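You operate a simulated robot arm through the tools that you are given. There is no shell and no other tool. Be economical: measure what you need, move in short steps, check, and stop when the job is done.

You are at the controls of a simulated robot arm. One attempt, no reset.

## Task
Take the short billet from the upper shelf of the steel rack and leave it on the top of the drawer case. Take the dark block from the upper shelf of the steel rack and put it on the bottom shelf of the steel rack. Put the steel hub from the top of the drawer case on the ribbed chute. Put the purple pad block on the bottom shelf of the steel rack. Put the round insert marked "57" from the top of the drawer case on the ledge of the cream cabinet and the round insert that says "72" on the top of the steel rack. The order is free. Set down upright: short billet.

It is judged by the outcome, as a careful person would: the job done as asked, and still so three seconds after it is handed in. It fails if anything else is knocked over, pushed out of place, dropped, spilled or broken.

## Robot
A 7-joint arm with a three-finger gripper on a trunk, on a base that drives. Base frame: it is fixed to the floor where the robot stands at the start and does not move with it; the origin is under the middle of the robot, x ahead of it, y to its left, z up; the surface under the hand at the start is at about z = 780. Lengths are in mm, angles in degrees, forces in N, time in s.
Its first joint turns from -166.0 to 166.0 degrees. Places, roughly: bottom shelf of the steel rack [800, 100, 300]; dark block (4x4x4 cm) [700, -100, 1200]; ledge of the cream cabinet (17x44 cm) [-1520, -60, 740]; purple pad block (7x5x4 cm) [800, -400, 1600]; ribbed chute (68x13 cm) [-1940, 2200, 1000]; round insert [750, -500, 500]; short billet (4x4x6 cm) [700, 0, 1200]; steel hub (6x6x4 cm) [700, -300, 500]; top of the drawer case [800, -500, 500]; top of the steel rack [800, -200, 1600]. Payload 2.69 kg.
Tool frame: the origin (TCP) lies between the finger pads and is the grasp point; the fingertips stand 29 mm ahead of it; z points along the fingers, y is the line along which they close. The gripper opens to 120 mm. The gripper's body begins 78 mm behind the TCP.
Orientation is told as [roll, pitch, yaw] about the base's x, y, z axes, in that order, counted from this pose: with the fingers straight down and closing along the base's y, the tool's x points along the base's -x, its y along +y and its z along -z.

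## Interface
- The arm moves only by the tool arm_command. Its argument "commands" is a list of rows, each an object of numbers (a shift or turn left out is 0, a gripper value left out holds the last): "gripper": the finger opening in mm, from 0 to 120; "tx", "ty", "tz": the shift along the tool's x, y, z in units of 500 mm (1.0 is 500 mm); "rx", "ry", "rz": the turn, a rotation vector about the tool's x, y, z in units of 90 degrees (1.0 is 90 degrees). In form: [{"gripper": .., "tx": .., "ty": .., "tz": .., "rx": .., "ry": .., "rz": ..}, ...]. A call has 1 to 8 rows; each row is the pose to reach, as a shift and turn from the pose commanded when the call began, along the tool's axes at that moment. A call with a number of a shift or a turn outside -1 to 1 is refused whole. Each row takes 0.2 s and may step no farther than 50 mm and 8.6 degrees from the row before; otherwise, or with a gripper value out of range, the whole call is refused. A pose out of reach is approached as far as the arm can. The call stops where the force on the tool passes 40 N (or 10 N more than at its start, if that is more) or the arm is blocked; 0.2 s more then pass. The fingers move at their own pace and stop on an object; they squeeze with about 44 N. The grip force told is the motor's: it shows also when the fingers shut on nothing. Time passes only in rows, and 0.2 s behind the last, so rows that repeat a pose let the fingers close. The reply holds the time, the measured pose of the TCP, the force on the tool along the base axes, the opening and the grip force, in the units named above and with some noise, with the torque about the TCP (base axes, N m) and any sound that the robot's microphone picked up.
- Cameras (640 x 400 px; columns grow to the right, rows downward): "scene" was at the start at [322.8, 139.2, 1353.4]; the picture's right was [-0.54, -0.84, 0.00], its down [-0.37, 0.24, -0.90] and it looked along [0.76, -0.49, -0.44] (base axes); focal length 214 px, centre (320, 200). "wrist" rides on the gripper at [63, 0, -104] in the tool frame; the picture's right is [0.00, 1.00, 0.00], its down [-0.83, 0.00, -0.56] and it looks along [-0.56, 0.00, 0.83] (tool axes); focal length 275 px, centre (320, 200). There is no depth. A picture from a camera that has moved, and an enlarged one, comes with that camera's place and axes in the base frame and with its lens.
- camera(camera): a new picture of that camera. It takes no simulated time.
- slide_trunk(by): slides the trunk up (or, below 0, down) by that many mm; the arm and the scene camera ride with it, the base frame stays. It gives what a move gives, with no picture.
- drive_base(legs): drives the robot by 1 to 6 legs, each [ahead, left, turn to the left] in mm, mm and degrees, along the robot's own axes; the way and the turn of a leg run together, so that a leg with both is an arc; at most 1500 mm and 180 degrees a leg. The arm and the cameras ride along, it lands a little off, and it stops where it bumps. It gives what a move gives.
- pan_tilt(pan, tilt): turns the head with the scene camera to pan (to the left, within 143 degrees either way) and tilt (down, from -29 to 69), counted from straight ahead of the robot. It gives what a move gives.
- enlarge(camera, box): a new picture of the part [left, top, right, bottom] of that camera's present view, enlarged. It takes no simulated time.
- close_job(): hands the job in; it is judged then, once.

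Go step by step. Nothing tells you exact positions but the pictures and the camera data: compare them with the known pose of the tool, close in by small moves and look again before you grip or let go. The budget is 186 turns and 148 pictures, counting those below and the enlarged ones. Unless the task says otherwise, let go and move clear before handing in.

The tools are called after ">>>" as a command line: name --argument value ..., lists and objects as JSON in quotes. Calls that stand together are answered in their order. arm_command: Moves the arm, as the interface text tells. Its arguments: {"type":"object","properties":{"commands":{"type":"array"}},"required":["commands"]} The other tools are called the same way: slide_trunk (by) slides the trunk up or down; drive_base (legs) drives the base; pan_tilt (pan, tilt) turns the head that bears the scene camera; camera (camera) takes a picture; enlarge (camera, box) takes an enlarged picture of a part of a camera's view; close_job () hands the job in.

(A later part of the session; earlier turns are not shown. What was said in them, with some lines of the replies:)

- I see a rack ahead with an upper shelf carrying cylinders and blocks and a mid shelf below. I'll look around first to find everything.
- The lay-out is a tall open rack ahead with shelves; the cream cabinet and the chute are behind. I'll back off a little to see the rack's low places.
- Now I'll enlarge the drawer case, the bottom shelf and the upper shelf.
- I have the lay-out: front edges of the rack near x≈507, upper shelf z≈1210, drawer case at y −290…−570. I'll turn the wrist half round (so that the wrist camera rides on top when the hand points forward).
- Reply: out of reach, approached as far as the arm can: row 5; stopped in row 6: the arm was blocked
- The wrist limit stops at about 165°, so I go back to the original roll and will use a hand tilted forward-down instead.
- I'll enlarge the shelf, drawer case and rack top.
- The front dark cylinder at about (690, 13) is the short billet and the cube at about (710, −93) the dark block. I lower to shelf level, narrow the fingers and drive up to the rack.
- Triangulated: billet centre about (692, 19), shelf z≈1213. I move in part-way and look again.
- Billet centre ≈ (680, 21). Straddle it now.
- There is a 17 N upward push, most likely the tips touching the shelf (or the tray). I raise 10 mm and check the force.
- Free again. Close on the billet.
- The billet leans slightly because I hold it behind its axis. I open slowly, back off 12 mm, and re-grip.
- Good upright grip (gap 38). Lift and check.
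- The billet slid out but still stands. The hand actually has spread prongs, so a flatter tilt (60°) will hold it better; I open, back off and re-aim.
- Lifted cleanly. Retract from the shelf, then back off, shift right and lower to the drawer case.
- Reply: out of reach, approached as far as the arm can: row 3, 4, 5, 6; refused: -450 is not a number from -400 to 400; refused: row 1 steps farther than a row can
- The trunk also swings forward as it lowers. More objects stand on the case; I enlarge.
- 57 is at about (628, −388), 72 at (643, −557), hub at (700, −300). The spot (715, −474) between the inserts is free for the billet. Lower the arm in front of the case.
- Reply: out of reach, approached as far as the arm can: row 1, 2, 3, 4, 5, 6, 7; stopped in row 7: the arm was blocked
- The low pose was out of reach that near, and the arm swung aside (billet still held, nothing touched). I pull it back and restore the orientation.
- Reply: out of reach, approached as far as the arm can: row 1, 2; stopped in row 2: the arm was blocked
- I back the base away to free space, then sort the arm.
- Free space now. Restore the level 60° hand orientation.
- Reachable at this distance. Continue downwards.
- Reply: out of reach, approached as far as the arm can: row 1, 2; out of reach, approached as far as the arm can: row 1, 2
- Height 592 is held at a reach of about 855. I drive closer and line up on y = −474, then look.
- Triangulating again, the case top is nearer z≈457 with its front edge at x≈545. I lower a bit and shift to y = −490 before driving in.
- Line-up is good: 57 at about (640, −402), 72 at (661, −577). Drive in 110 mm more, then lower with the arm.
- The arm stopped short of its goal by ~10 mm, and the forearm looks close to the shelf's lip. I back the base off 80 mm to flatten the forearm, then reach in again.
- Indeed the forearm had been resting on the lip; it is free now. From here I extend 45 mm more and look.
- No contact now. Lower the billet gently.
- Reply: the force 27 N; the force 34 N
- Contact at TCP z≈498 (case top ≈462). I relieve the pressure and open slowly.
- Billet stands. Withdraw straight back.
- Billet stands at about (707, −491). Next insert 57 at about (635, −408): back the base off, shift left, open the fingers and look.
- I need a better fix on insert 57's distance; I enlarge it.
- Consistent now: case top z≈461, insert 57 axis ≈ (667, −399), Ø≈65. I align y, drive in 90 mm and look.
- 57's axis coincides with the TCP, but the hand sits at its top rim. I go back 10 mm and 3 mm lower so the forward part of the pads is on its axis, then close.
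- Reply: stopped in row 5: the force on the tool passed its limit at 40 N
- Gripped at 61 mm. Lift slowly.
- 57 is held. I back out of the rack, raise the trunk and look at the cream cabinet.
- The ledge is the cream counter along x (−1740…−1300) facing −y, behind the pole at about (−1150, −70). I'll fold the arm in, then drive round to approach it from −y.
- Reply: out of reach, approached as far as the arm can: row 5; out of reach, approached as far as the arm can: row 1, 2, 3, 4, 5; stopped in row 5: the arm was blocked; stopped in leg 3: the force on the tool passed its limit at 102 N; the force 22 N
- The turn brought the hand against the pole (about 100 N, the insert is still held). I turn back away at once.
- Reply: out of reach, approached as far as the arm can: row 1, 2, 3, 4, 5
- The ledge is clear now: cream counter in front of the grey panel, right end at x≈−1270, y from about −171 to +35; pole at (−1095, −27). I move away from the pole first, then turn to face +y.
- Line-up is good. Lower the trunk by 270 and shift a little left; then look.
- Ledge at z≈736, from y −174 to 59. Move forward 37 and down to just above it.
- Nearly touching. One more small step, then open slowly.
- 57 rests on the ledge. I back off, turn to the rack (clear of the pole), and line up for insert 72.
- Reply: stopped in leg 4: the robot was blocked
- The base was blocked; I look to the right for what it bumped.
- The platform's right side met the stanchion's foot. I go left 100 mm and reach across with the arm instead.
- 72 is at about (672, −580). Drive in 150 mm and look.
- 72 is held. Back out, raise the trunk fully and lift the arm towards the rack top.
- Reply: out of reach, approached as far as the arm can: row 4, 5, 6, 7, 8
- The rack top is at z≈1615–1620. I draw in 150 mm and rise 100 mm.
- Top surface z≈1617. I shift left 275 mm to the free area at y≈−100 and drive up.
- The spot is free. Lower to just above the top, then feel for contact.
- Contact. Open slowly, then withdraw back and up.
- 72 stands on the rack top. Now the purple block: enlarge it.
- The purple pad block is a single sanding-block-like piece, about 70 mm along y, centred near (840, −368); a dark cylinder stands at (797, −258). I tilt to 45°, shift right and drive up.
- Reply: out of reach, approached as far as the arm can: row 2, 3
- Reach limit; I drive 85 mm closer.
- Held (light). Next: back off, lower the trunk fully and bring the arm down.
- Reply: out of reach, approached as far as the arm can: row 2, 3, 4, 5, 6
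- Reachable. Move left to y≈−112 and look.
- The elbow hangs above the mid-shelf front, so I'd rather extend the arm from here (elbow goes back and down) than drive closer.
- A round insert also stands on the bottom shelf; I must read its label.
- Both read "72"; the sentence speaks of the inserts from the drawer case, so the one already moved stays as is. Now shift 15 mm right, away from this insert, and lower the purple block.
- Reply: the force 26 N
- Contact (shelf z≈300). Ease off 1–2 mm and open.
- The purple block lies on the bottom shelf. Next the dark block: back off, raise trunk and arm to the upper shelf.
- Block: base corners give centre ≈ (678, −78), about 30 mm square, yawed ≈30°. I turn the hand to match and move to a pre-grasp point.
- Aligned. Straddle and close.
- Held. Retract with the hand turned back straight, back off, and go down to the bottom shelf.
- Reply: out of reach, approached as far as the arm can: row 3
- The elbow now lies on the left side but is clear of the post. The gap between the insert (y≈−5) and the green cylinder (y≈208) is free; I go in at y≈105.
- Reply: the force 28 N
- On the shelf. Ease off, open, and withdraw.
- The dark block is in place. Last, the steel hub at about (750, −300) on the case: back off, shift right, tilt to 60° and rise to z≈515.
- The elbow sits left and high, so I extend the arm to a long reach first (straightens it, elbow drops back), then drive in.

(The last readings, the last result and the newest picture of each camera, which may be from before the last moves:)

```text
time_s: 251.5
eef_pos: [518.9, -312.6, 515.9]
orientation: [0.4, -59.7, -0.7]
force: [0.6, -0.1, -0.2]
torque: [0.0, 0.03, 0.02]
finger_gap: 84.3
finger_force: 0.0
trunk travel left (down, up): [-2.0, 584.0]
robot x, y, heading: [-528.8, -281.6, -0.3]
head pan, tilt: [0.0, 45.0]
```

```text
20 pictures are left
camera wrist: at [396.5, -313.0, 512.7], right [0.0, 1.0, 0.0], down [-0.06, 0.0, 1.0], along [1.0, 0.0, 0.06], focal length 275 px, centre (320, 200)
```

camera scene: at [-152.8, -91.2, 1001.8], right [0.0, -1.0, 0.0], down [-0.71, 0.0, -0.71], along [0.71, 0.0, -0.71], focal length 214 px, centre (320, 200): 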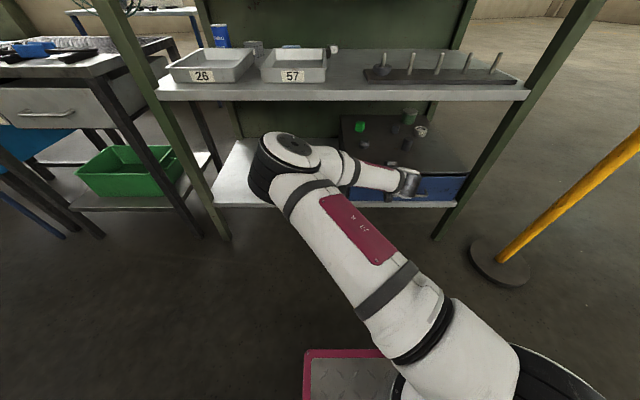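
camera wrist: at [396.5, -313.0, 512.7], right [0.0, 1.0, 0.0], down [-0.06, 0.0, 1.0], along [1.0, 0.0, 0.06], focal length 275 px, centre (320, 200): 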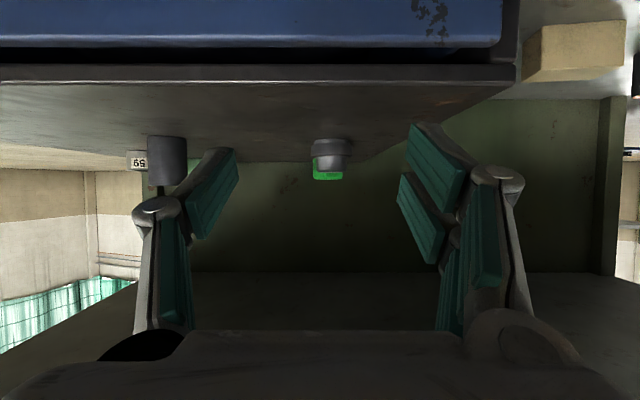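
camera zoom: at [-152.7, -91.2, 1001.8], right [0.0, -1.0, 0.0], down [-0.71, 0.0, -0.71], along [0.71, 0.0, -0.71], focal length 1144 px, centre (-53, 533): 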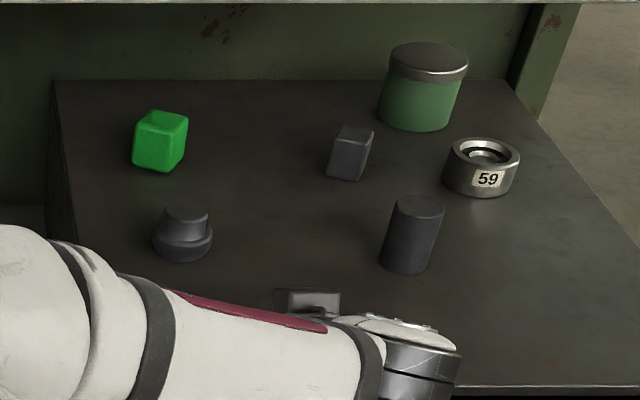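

Hub: base Ø≈52, axis ≈ (745, −297). Align y and drive in.

>>> arm_command --commands '[{"ty": 0.03}]'

>>> drive_base --legs '[[150, 0, 0]]'

>>> camera --camera "wrist"

>>> camera --camera "scene"

```text
time_s: 251.9
eef_pos: [517.4, -298.8, 515.8]
orientation: [0.2, -59.8, -0.5]
force: [0.6, 0.6, 0.3]
torque: [-0.01, 0.0, 0.02]
finger_gap: 84.0
finger_force: 0.0
trunk travel left (down, up): [-2.0, 584.0]
robot x, y, heading: [-529.5, -277.1, -0.3]
head pan, tilt: [0.0, 45.0]
```

```text
time_s: 253.3
eef_pos: [669.5, -297.7, 516.2]
orientation: [0.3, -59.9, -0.6]
force: [-0.4, -0.1, 0.2]
torque: [-0.03, -0.01, 0.02]
finger_gap: 83.7
finger_force: 0.1
trunk travel left (down, up): [-2.0, 584.0]
robot x, y, heading: [-380.0, -280.1, -0.2]
head pan, tilt: [0.0, 45.0]
```

```text
19 pictures are left
camera wrist: at [548.0, -297.7, 513.3], right [0.0, 1.0, 0.0], down [-0.06, 0.0, 1.0], along [1.0, 0.0, 0.06], focal length 275 px, centre (320, 200)
```

wrist: 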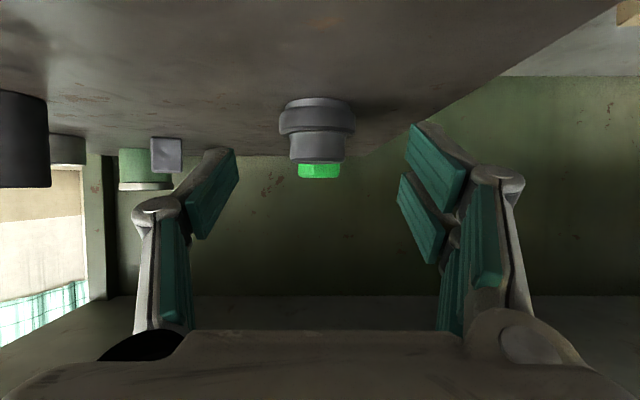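

```text
18 pictures are left
camera scene: at [-0.8, -91.2, 1001.8], right [0.0, -1.0, 0.0], down [-0.71, 0.0, -0.71], along [0.71, 0.0, -0.71], focal length 214 px, centre (320, 200)
```

scene: 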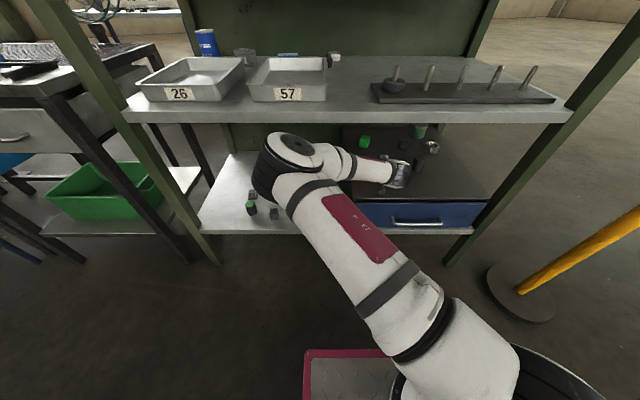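

>>> arm_command --commands '[{"tx": -0.022, "tz": 0.038, "ty": -0.002, "gripper": 72}, {"tx": -0.044, "tz": 0.076, "ty": -0.002}, {"tx": -0.02, "tz": 0.09, "ty": -0.002}, {"tx": -0.006, "tz": 0.098, "ty": -0.002}]'

>>> camera --camera "wrist"

```text
time_s: 254.3
eef_pos: [712.3, -298.4, 495.5]
orientation: [0.3, -59.7, -0.3]
force: [-0.3, 0.1, -0.4]
torque: [0.03, 0.02, -0.01]
finger_gap: 72.2
finger_force: 0.1
trunk travel left (down, up): [-2.0, 584.0]
robot x, y, heading: [-379.4, -279.2, -0.5]
head pan, tilt: [0.0, 45.0]
```

```text
17 pictures are left
camera wrist: at [591.5, -298.8, 491.8], right [0.0, 1.0, 0.0], down [-0.06, 0.0, 1.0], along [1.0, 0.0, 0.06], focal length 275 px, centre (320, 200)
```

wrist: 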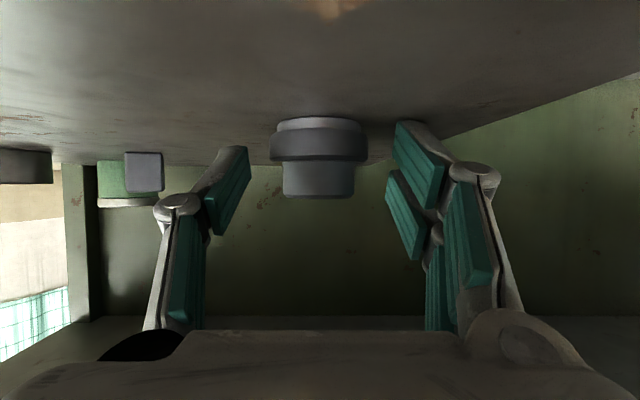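

>>> arm_command --commands '[{"tx": -0.0074, "tz": 0.0188}, {"tx": -0.0074, "tz": 0.0188, "gripper": 58}, {"tx": -0.0074, "tz": 0.0188, "gripper": 52}, {"tx": -0.0074, "tz": 0.0188, "gripper": 40}, {"tx": -0.0074, "tz": 0.0188, "gripper": 40}]'

>>> arm_command --commands '[{"tx": -0.007, "tz": -0.004}, {"tx": -0.014, "tz": -0.008}, {"tx": -0.024, "tz": -0.014}, {"tx": -0.035, "tz": -0.02}]'

>>> camera --camera "wrist"

```text
time_s: 255.5
eef_pos: [724.9, -298.2, 495.6]
orientation: [0.5, -60.0, -0.4]
force: [0.9, 10.4, 18.1]
torque: [0.68, -0.29, 0.13]
finger_gap: 51.0
finger_force: 44.1
trunk travel left (down, up): [-2.0, 584.0]
robot x, y, heading: [-382.0, -281.7, -0.2]
head pan, tilt: [0.0, 45.0]
```

```text
time_s: 256.5
eef_pos: [722.0, -299.2, 511.6]
orientation: [0.2, -59.7, -0.4]
force: [-0.7, 0.2, -3.5]
torque: [0.01, 0.09, -0.02]
finger_gap: 51.0
finger_force: 43.9
trunk travel left (down, up): [-2.0, 584.0]
robot x, y, heading: [-381.6, -281.9, -0.1]
head pan, tilt: [0.0, 45.0]
```

```text
16 pictures are left
camera wrist: at [602.3, -299.9, 510.1], right [0.0, 1.0, 0.0], down [-0.06, 0.0, 1.0], along [1.0, 0.0, 0.06], focal length 275 px, centre (320, 200)
```

wrist: 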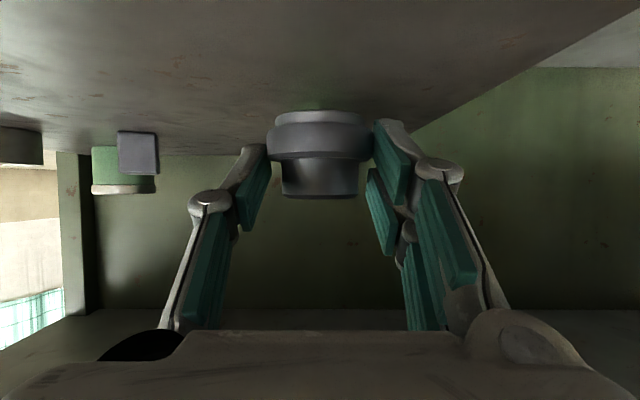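

Hub is held. Back out, raise, fold the arm in somewhat, and look toward the chute.

>>> drive_base --legs '[[-290, 0, 0]]'

>>> slide_trunk --by 400

>>> arm_command --commands '[{"tx": 0.01, "tz": -0.097}, {"tx": 0.02, "tz": -0.194}, {"tx": 0.03, "tz": -0.291}, {"tx": 0.04, "tz": -0.388}, {"tx": 0.05, "tz": -0.485}]'

>>> pan_tilt --pan 110 --tilt 25

>>> camera --camera "scene"

```text
time_s: 258.5
eef_pos: [465.2, -331.2, 512.5]
orientation: [0.4, -59.8, -2.3]
force: [-1.2, 2.4, -4.9]
torque: [-0.07, 0.01, -0.12]
finger_gap: 50.9
finger_force: 43.7
trunk travel left (down, up): [-2.0, 584.0]
robot x, y, heading: [-639.5, -275.2, -1.7]
head pan, tilt: [0.0, 45.0]
```

```text
time_s: 262.3
eef_pos: [465.4, -332.2, 912.7]
orientation: [0.4, -59.7, -2.4]
force: [0.9, 0.0, -4.3]
torque: [-0.01, 0.08, 0.0]
finger_gap: 50.6
finger_force: 43.9
trunk travel left (down, up): [-402.0, 184.0]
robot x, y, heading: [-632.5, -279.0, -1.9]
head pan, tilt: [0.0, 45.0]
```

```text
time_s: 263.5
eef_pos: [244.8, -323.2, 1010.9]
orientation: [0.2, -59.7, -2.2]
force: [0.5, -0.9, -4.8]
torque: [0.04, 0.08, -0.02]
finger_gap: 50.9
finger_force: 43.9
trunk travel left (down, up): [-402.0, 184.0]
robot x, y, heading: [-634.1, -277.2, -1.9]
head pan, tilt: [0.0, 45.0]
```

```text
time_s: 265.4
eef_pos: [244.8, -324.4, 1011.4]
orientation: [0.4, -59.6, -2.3]
force: [-0.1, 0.7, -3.9]
torque: [-0.01, 0.07, 0.01]
finger_gap: 51.0
finger_force: 43.6
trunk travel left (down, up): [-402.0, 184.0]
robot x, y, heading: [-638.7, -273.1, -1.8]
head pan, tilt: [110.0, 25.0]
```

```text
15 pictures are left
camera scene: at [-454.5, -6.6, 1431.5], right [0.95, 0.31, 0.0], down [0.13, -0.4, -0.91], along [-0.28, 0.86, -0.42], focal length 214 px, centre (320, 200)
```

scene: 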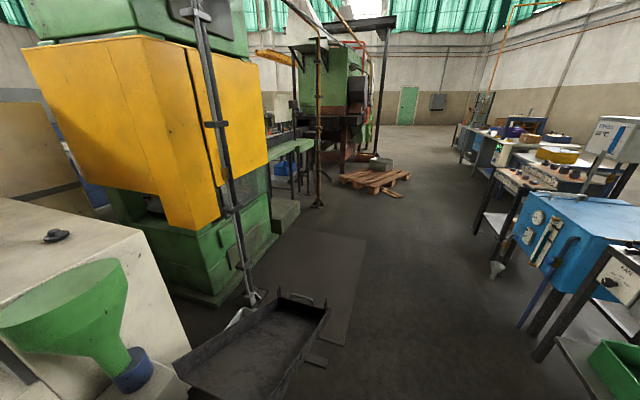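

>>> enlarge --camera "scene" --box '[200, 80, 360, 180]'

```text
4.00 times, centred on (280, 130) of scene
camera zoom: at [-454.5, -6.6, 1431.5], right [0.95, 0.31, 0.0], down [0.13, -0.4, -0.91], along [-0.28, 0.86, -0.42], focal length 858 px, centre (480, 480)
```

zoom: 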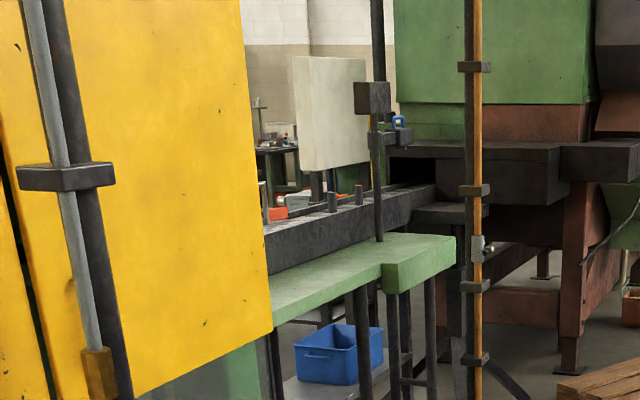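

The ribbed chute is the grey trough behind the green bench at x≈−1940, y≈1900–2500. I'll drive round through the open aisle: forward, turn left, along +y.

>>> drive_base --legs '[[190, 0, 0], [0, 0, 91.8], [0, -340, 0], [1250, 0, 0], [1250, 0, 0]]'

>>> pan_tilt --pan 70 --tilt 15

>>> camera --camera "scene"

```text
time_s: 284.3
eef_pos: [15.7, 3052.6, 1011.5]
orientation: [0.4, -59.7, 86.9]
force: [0.7, -0.3, -4.6]
torque: [-0.08, 0.02, 0.0]
finger_gap: 51.0
finger_force: 43.8
trunk travel left (down, up): [-402.0, 184.0]
robot x, y, heading: [-44.6, 2167.2, 87.2]
head pan, tilt: [110.0, 25.0]
```

```text
time_s: 285.3
eef_pos: [15.3, 3053.4, 1011.9]
orientation: [0.5, -59.7, 86.9]
force: [0.4, 0.2, -5.8]
torque: [-0.08, -0.02, 0.02]
finger_gap: 50.5
finger_force: 44.6
trunk travel left (down, up): [-402.0, 184.0]
robot x, y, heading: [-46.1, 2169.5, 87.1]
head pan, tilt: [70.0, 15.0]
```

```text
13 pictures are left
camera scene: at [-310.7, 2419.9, 1447.6], right [0.39, 0.92, 0.0], down [0.24, -0.1, -0.97], along [-0.89, 0.37, -0.26], focal length 214 px, centre (320, 200)
```

scene: 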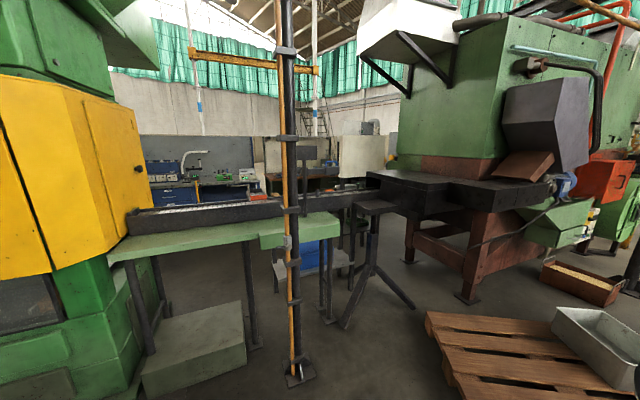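

Chute seen: ribbed trough behind the green bench, front rim near x≈−1880, y≈1860–2540; pole at (−1336, 2691). I turn to face −x, raise the hand, and drive closer at y≈2260.

>>> slide_trunk --by 100

>>> drive_base --legs '[[0, 0, 92.8], [0, -88, 0], [700, 0, 0]]'

>>> pan_tilt --pan 0 --tilt 25

>>> camera --camera "scene"

```text
time_s: 286.7
eef_pos: [14.2, 3052.8, 1111.2]
orientation: [0.4, -59.7, 87.0]
force: [0.4, 0.7, -4.7]
torque: [-0.06, -0.01, -0.03]
finger_gap: 51.1
finger_force: 44.2
trunk travel left (down, up): [-502.0, 84.0]
robot x, y, heading: [-45.9, 2170.5, 87.2]
head pan, tilt: [70.0, 15.0]
```

```text
time_s: 295.1
eef_pos: [-1630.1, 2337.6, 1111.3]
orientation: [0.4, -59.7, 177.5]
force: [-0.4, -0.6, -4.4]
torque: [0.02, -0.09, -0.01]
finger_gap: 51.3
finger_force: 44.0
trunk travel left (down, up): [-502.0, 84.0]
robot x, y, heading: [-744.9, 2285.2, 177.8]
head pan, tilt: [70.0, 15.0]
```

```text
time_s: 296.6
eef_pos: [-1630.5, 2337.2, 1112.4]
orientation: [0.4, -59.8, 177.5]
force: [-1.2, 0.2, -4.8]
torque: [0.0, -0.07, -0.02]
finger_gap: 51.4
finger_force: 44.9
trunk travel left (down, up): [-502.0, 84.0]
robot x, y, heading: [-747.8, 2285.6, 178.0]
head pan, tilt: [0.0, 25.0]
```

```text
12 pictures are left
camera scene: at [-970.9, 2104.5, 1532.2], right [0.04, 1.0, 0.0], down [0.42, -0.02, -0.91], along [-0.91, 0.03, -0.42], focal length 214 px, centre (320, 200)
```

scene: 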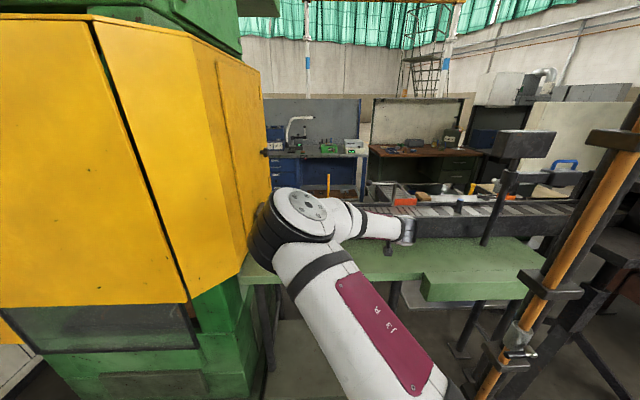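

Elbow clears the yellow box if I mostly extend the arm. Extend 150 mm and look with the wrist camera.

>>> arm_command --commands '[{"tx": -0.038, "tz": 0.065}, {"tx": -0.075, "tz": 0.13}, {"tx": -0.113, "tz": 0.195}, {"tx": -0.15, "tz": 0.26}]'

>>> camera --camera "wrist"

>>> enlarge --camera "scene" --box '[340, 170, 580, 320]'

```text
time_s: 297.6
eef_pos: [-1781.1, 2342.4, 1110.6]
orientation: [0.4, -59.6, 177.6]
force: [-0.6, 0.7, -4.9]
torque: [0.01, -0.12, -0.03]
finger_gap: 51.2
finger_force: 44.1
trunk travel left (down, up): [-502.0, 84.0]
robot x, y, heading: [-745.8, 2285.5, 177.9]
head pan, tilt: [0.0, 25.0]
```

```text
11 pictures are left
camera wrist: at [-1658.8, 2337.4, 1106.8], right [-0.03, -1.0, 0.0], down [0.06, 0.0, 1.0], along [-1.0, 0.03, 0.06], focal length 275 px, centre (320, 200)
```

wrist: 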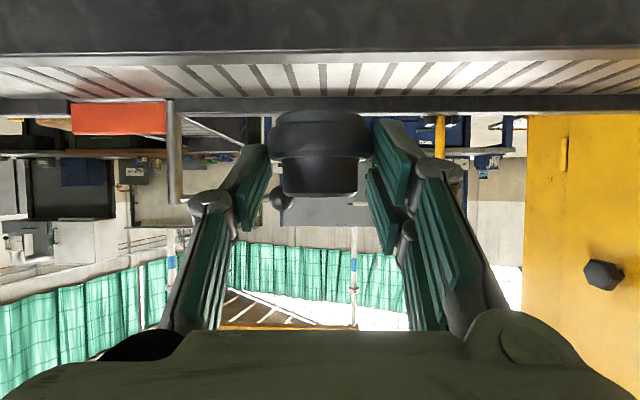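

```text
2.67 times, centred on (460, 245) of scene
camera zoom: at [-970.5, 2104.4, 1532.2], right [0.04, 1.0, 0.0], down [0.42, -0.02, -0.91], along [-0.91, 0.03, -0.42], focal length 572 px, centre (-53, 80)
```

zoom: 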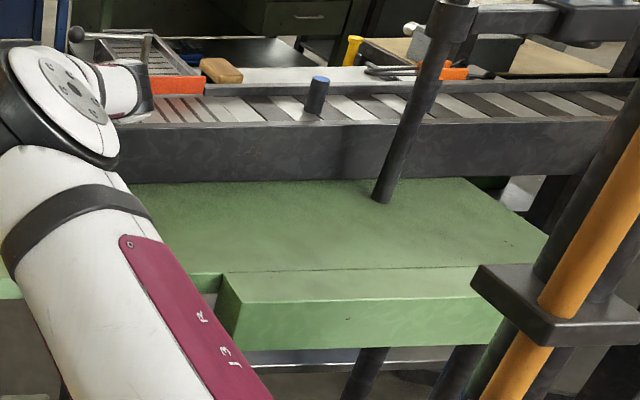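

Chute: front rim x≈−1874 (z≈1015), ribbed bed z≈1000, back wall x≈−2005. I shift toward its middle and drive 145 mm forward.

>>> arm_command --commands '[{"ty": 0.055}, {"ty": 0.11}]'

>>> drive_base --legs '[[145, 0, 0]]'

>>> camera --camera "wrist"

>>> camera --camera "scene"

```text
time_s: 298.1
eef_pos: [-1783.9, 2288.8, 1109.6]
orientation: [0.3, -59.6, 177.6]
force: [-0.7, 0.7, -5.0]
torque: [-0.06, -0.09, 0.04]
finger_gap: 51.3
finger_force: 43.9
trunk travel left (down, up): [-502.0, 84.0]
robot x, y, heading: [-749.8, 2285.1, 178.1]
head pan, tilt: [0.0, 25.0]
```

```text
time_s: 299.5
eef_pos: [-1926.0, 2292.3, 1109.6]
orientation: [0.4, -59.7, 178.4]
force: [1.2, -1.1, -4.3]
torque: [0.02, -0.07, -0.02]
finger_gap: 51.1
finger_force: 44.2
trunk travel left (down, up): [-502.0, 84.0]
robot x, y, heading: [-895.8, 2304.4, 178.7]
head pan, tilt: [0.0, 25.0]
```

```text
9 pictures are left
camera wrist: at [-1804.0, 2289.2, 1107.2], right [-0.02, -1.0, 0.0], down [0.06, 0.0, 1.0], along [-1.0, 0.02, 0.06], focal length 275 px, centre (320, 200)
```

wrist: 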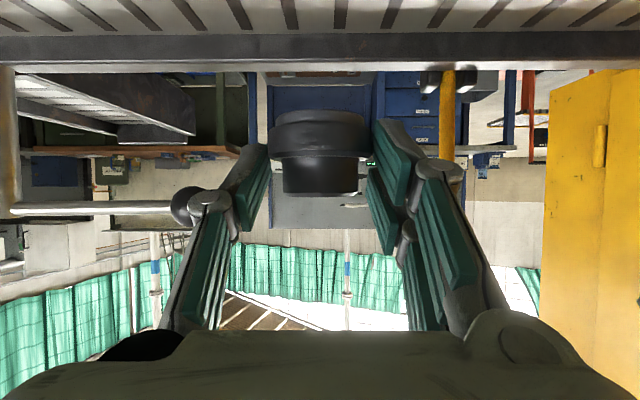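

```text
8 pictures are left
camera scene: at [-1111.4, 2120.0, 1532.5], right [0.02, 1.0, 0.0], down [0.42, -0.01, -0.91], along [-0.91, 0.02, -0.42], focal length 214 px, centre (320, 200)
```

scene: 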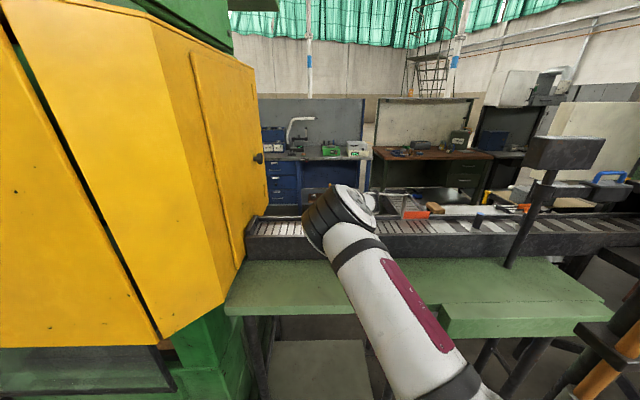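

Good: hub is above the bed (back wall x≈−2027). Move 10 mm on and lower to just above it.

>>> arm_command --commands '[{"tx": 0.04, "tz": 0.045}, {"tx": 0.075, "tz": 0.066}, {"tx": 0.111, "tz": 0.0873}]'

>>> arm_command --commands '[{"tx": 0.0052, "tz": 0.003}]'

>>> arm_command --commands '[{"tx": 0.0052, "tz": 0.003}]'

>>> camera --camera "wrist"

```text
time_s: 300.3
eef_pos: [-1935.8, 2293.4, 1038.3]
orientation: [0.4, -59.7, 178.3]
force: [-0.5, -0.8, -4.3]
torque: [-0.01, -0.1, -0.01]
finger_gap: 51.5
finger_force: 44.0
trunk travel left (down, up): [-502.0, 84.0]
robot x, y, heading: [-894.9, 2304.8, 178.5]
head pan, tilt: [0.0, 25.0]
```

```text
time_s: 300.7
eef_pos: [-1937.0, 2293.0, 1035.5]
orientation: [0.3, -59.7, 178.3]
force: [-0.3, -0.9, -6.1]
torque: [0.0, -0.07, 0.03]
finger_gap: 51.4
finger_force: 44.8
trunk travel left (down, up): [-502.0, 84.0]
robot x, y, heading: [-892.1, 2308.0, 178.6]
head pan, tilt: [0.0, 25.0]
```

```text
time_s: 301.1
eef_pos: [-1936.4, 2292.2, 1033.3]
orientation: [0.3, -59.7, 178.4]
force: [0.4, 0.3, -3.3]
torque: [0.02, -0.04, 0.01]
finger_gap: 51.4
finger_force: 44.0
trunk travel left (down, up): [-502.0, 84.0]
robot x, y, heading: [-892.4, 2303.2, 178.7]
head pan, tilt: [0.0, 25.0]
```

```text
7 pictures are left
camera wrist: at [-1814.1, 2289.9, 1030.2], right [-0.02, -1.0, 0.0], down [0.06, 0.0, 1.0], along [-1.0, 0.02, 0.06], focal length 275 px, centre (320, 200)
```

wrist: 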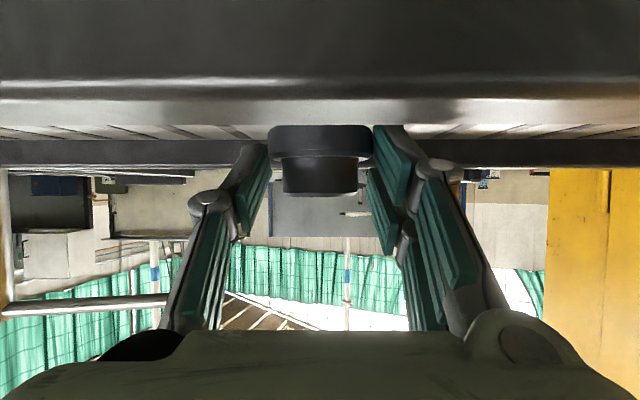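

>>> arm_command --commands '[{"tx": 0.0052, "tz": 0.003}]'

>>> arm_command --commands '[{"tx": 0.0052, "tz": 0.003}]'

>>> arm_command --commands '[{"tx": 0.0052, "tz": 0.003}]'

```text
time_s: 301.5
eef_pos: [-1936.1, 2292.6, 1032.6]
orientation: [0.4, -59.9, 178.2]
force: [2.0, 2.5, 7.8]
torque: [-0.14, 0.24, 0.01]
finger_gap: 51.0
finger_force: 43.7
trunk travel left (down, up): [-502.0, 84.0]
robot x, y, heading: [-890.1, 2305.2, 178.5]
head pan, tilt: [0.0, 25.0]
```

```text
time_s: 301.9
eef_pos: [-1937.2, 2292.7, 1031.7]
orientation: [0.5, -60.0, 178.2]
force: [6.3, 2.7, 24.7]
torque: [-0.13, 0.18, -0.08]
finger_gap: 51.1
finger_force: 43.9
trunk travel left (down, up): [-502.0, 84.0]
robot x, y, heading: [-889.7, 2306.3, 178.6]
head pan, tilt: [0.0, 25.0]
```

```text
time_s: 302.3
eef_pos: [-1936.0, 2294.2, 1031.9]
orientation: [0.4, -60.2, 178.3]
force: [4.0, 3.7, 39.8]
torque: [-0.11, 0.45, -0.04]
finger_gap: 51.2
finger_force: 43.7
trunk travel left (down, up): [-502.0, 84.0]
robot x, y, heading: [-892.4, 2307.3, 179.0]
head pan, tilt: [0.0, 25.0]
```

Contact at TCP z≈1032 (bed ≈ 998). Relieve and open slowly.

>>> arm_command --commands '[{"tx": -0.006, "tz": -0.0035}, {"tx": -0.011, "tz": -0.006}]'

>>> arm_command --commands '[{"gripper": 52.5}, {"gripper": 55}, {"gripper": 60}, {"gripper": 68}, {"gripper": 72}]'

>>> camera --camera "wrist"

```text
time_s: 302.9
eef_pos: [-1936.4, 2294.0, 1032.0]
orientation: [0.3, -59.7, 178.4]
force: [-8.7, 4.1, 20.2]
torque: [0.1, 1.21, -0.14]
finger_gap: 51.4
finger_force: 44.3
trunk travel left (down, up): [-502.0, 84.0]
robot x, y, heading: [-890.7, 2305.8, 178.7]
head pan, tilt: [0.0, 25.0]
```

```text
time_s: 304.1
eef_pos: [-1936.2, 2292.3, 1028.2]
orientation: [0.2, -59.5, 178.4]
force: [-1.0, 1.2, 4.0]
torque: [-0.06, 0.03, -0.03]
finger_gap: 74.0
finger_force: 0.0
trunk travel left (down, up): [-502.0, 84.0]
robot x, y, heading: [-891.3, 2302.2, 178.7]
head pan, tilt: [0.0, 25.0]
```

```text
6 pictures are left
camera wrist: at [-1813.4, 2289.5, 1027.2], right [-0.02, -1.0, 0.0], down [0.06, 0.0, 1.0], along [-1.0, 0.02, 0.06], focal length 275 px, centre (320, 200)
```

wrist: 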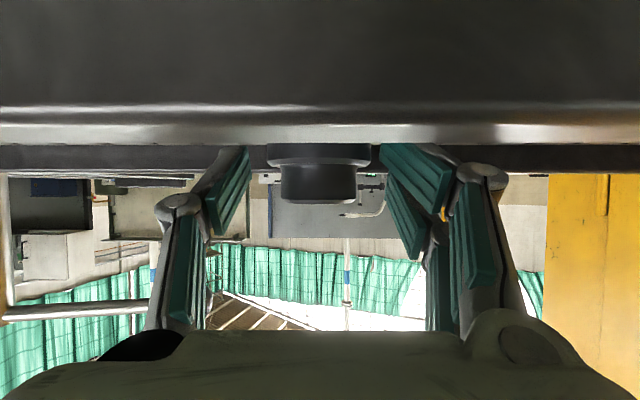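

The hub stands on the ribs. Withdraw up and back, and check.

>>> arm_command --commands '[{"tx": -0.01, "tz": -0.04}, {"tx": -0.012, "tz": -0.12}, {"tx": -0.01, "tz": -0.21}, {"tx": -0.01, "tz": -0.29}]'

>>> camera --camera "wrist"

```text
time_s: 305.1
eef_pos: [-1814.1, 2287.8, 1109.1]
orientation: [0.4, -59.8, 178.4]
force: [0.1, -0.2, -0.7]
torque: [-0.03, 0.03, 0.0]
finger_gap: 72.1
finger_force: 0.0
trunk travel left (down, up): [-502.0, 84.0]
robot x, y, heading: [-888.6, 2306.8, 178.7]
head pan, tilt: [0.0, 25.0]
```

```text
5 pictures are left
camera wrist: at [-1691.3, 2285.4, 1107.3], right [-0.02, -1.0, 0.0], down [0.06, 0.0, 1.0], along [-1.0, 0.02, 0.06], focal length 275 px, centre (320, 200)
```

wrist: 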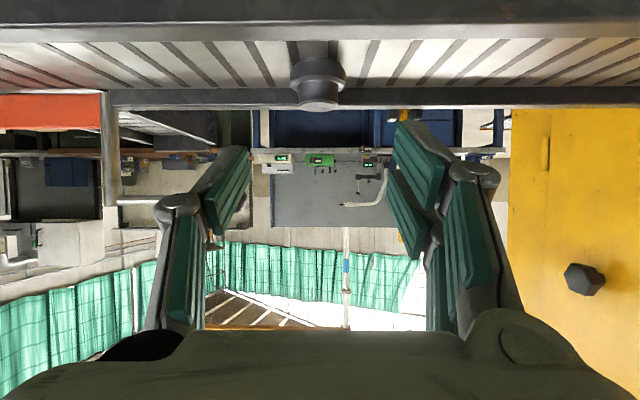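

The hub stands on the ribbed chute, and all six items are placed. I back clear and hand in.

>>> drive_base --legs '[[-200, 0, 0]]'

>>> close_job

```text
time_s: 306.7
eef_pos: [-1616.0, 2282.6, 1110.0]
orientation: [0.3, -59.7, 178.4]
force: [-0.7, -0.6, 0.2]
torque: [0.03, 0.01, 0.0]
finger_gap: 71.8
finger_force: 0.0
trunk travel left (down, up): [-502.0, 84.0]
robot x, y, heading: [-694.3, 2302.1, 178.6]
head pan, tilt: [0.0, 25.0]
```

```text
The job is handed in.
```

The job is handed in with all six items placed. The billet is upright on the drawer case, the dark block and purple pad block are on the bottom shelf, the hub is on the ribbed chute, insert 57 is on the cream cabinet's ledge, and insert 72 is on top of the rack.

- **Two inserts marked "72":** one was on the drawer case and another on the bottom shelf. I moved the one from the drawer case, reading the task that way.
- **Contacts along the way:** the hand hit the pole by the cream cabinet while turning (about 100 N). The forearm touched the mid-shelf edge and the base bumped a barrier foot. I saw nothing move or fall, but I did not check each of these closely afterwards.
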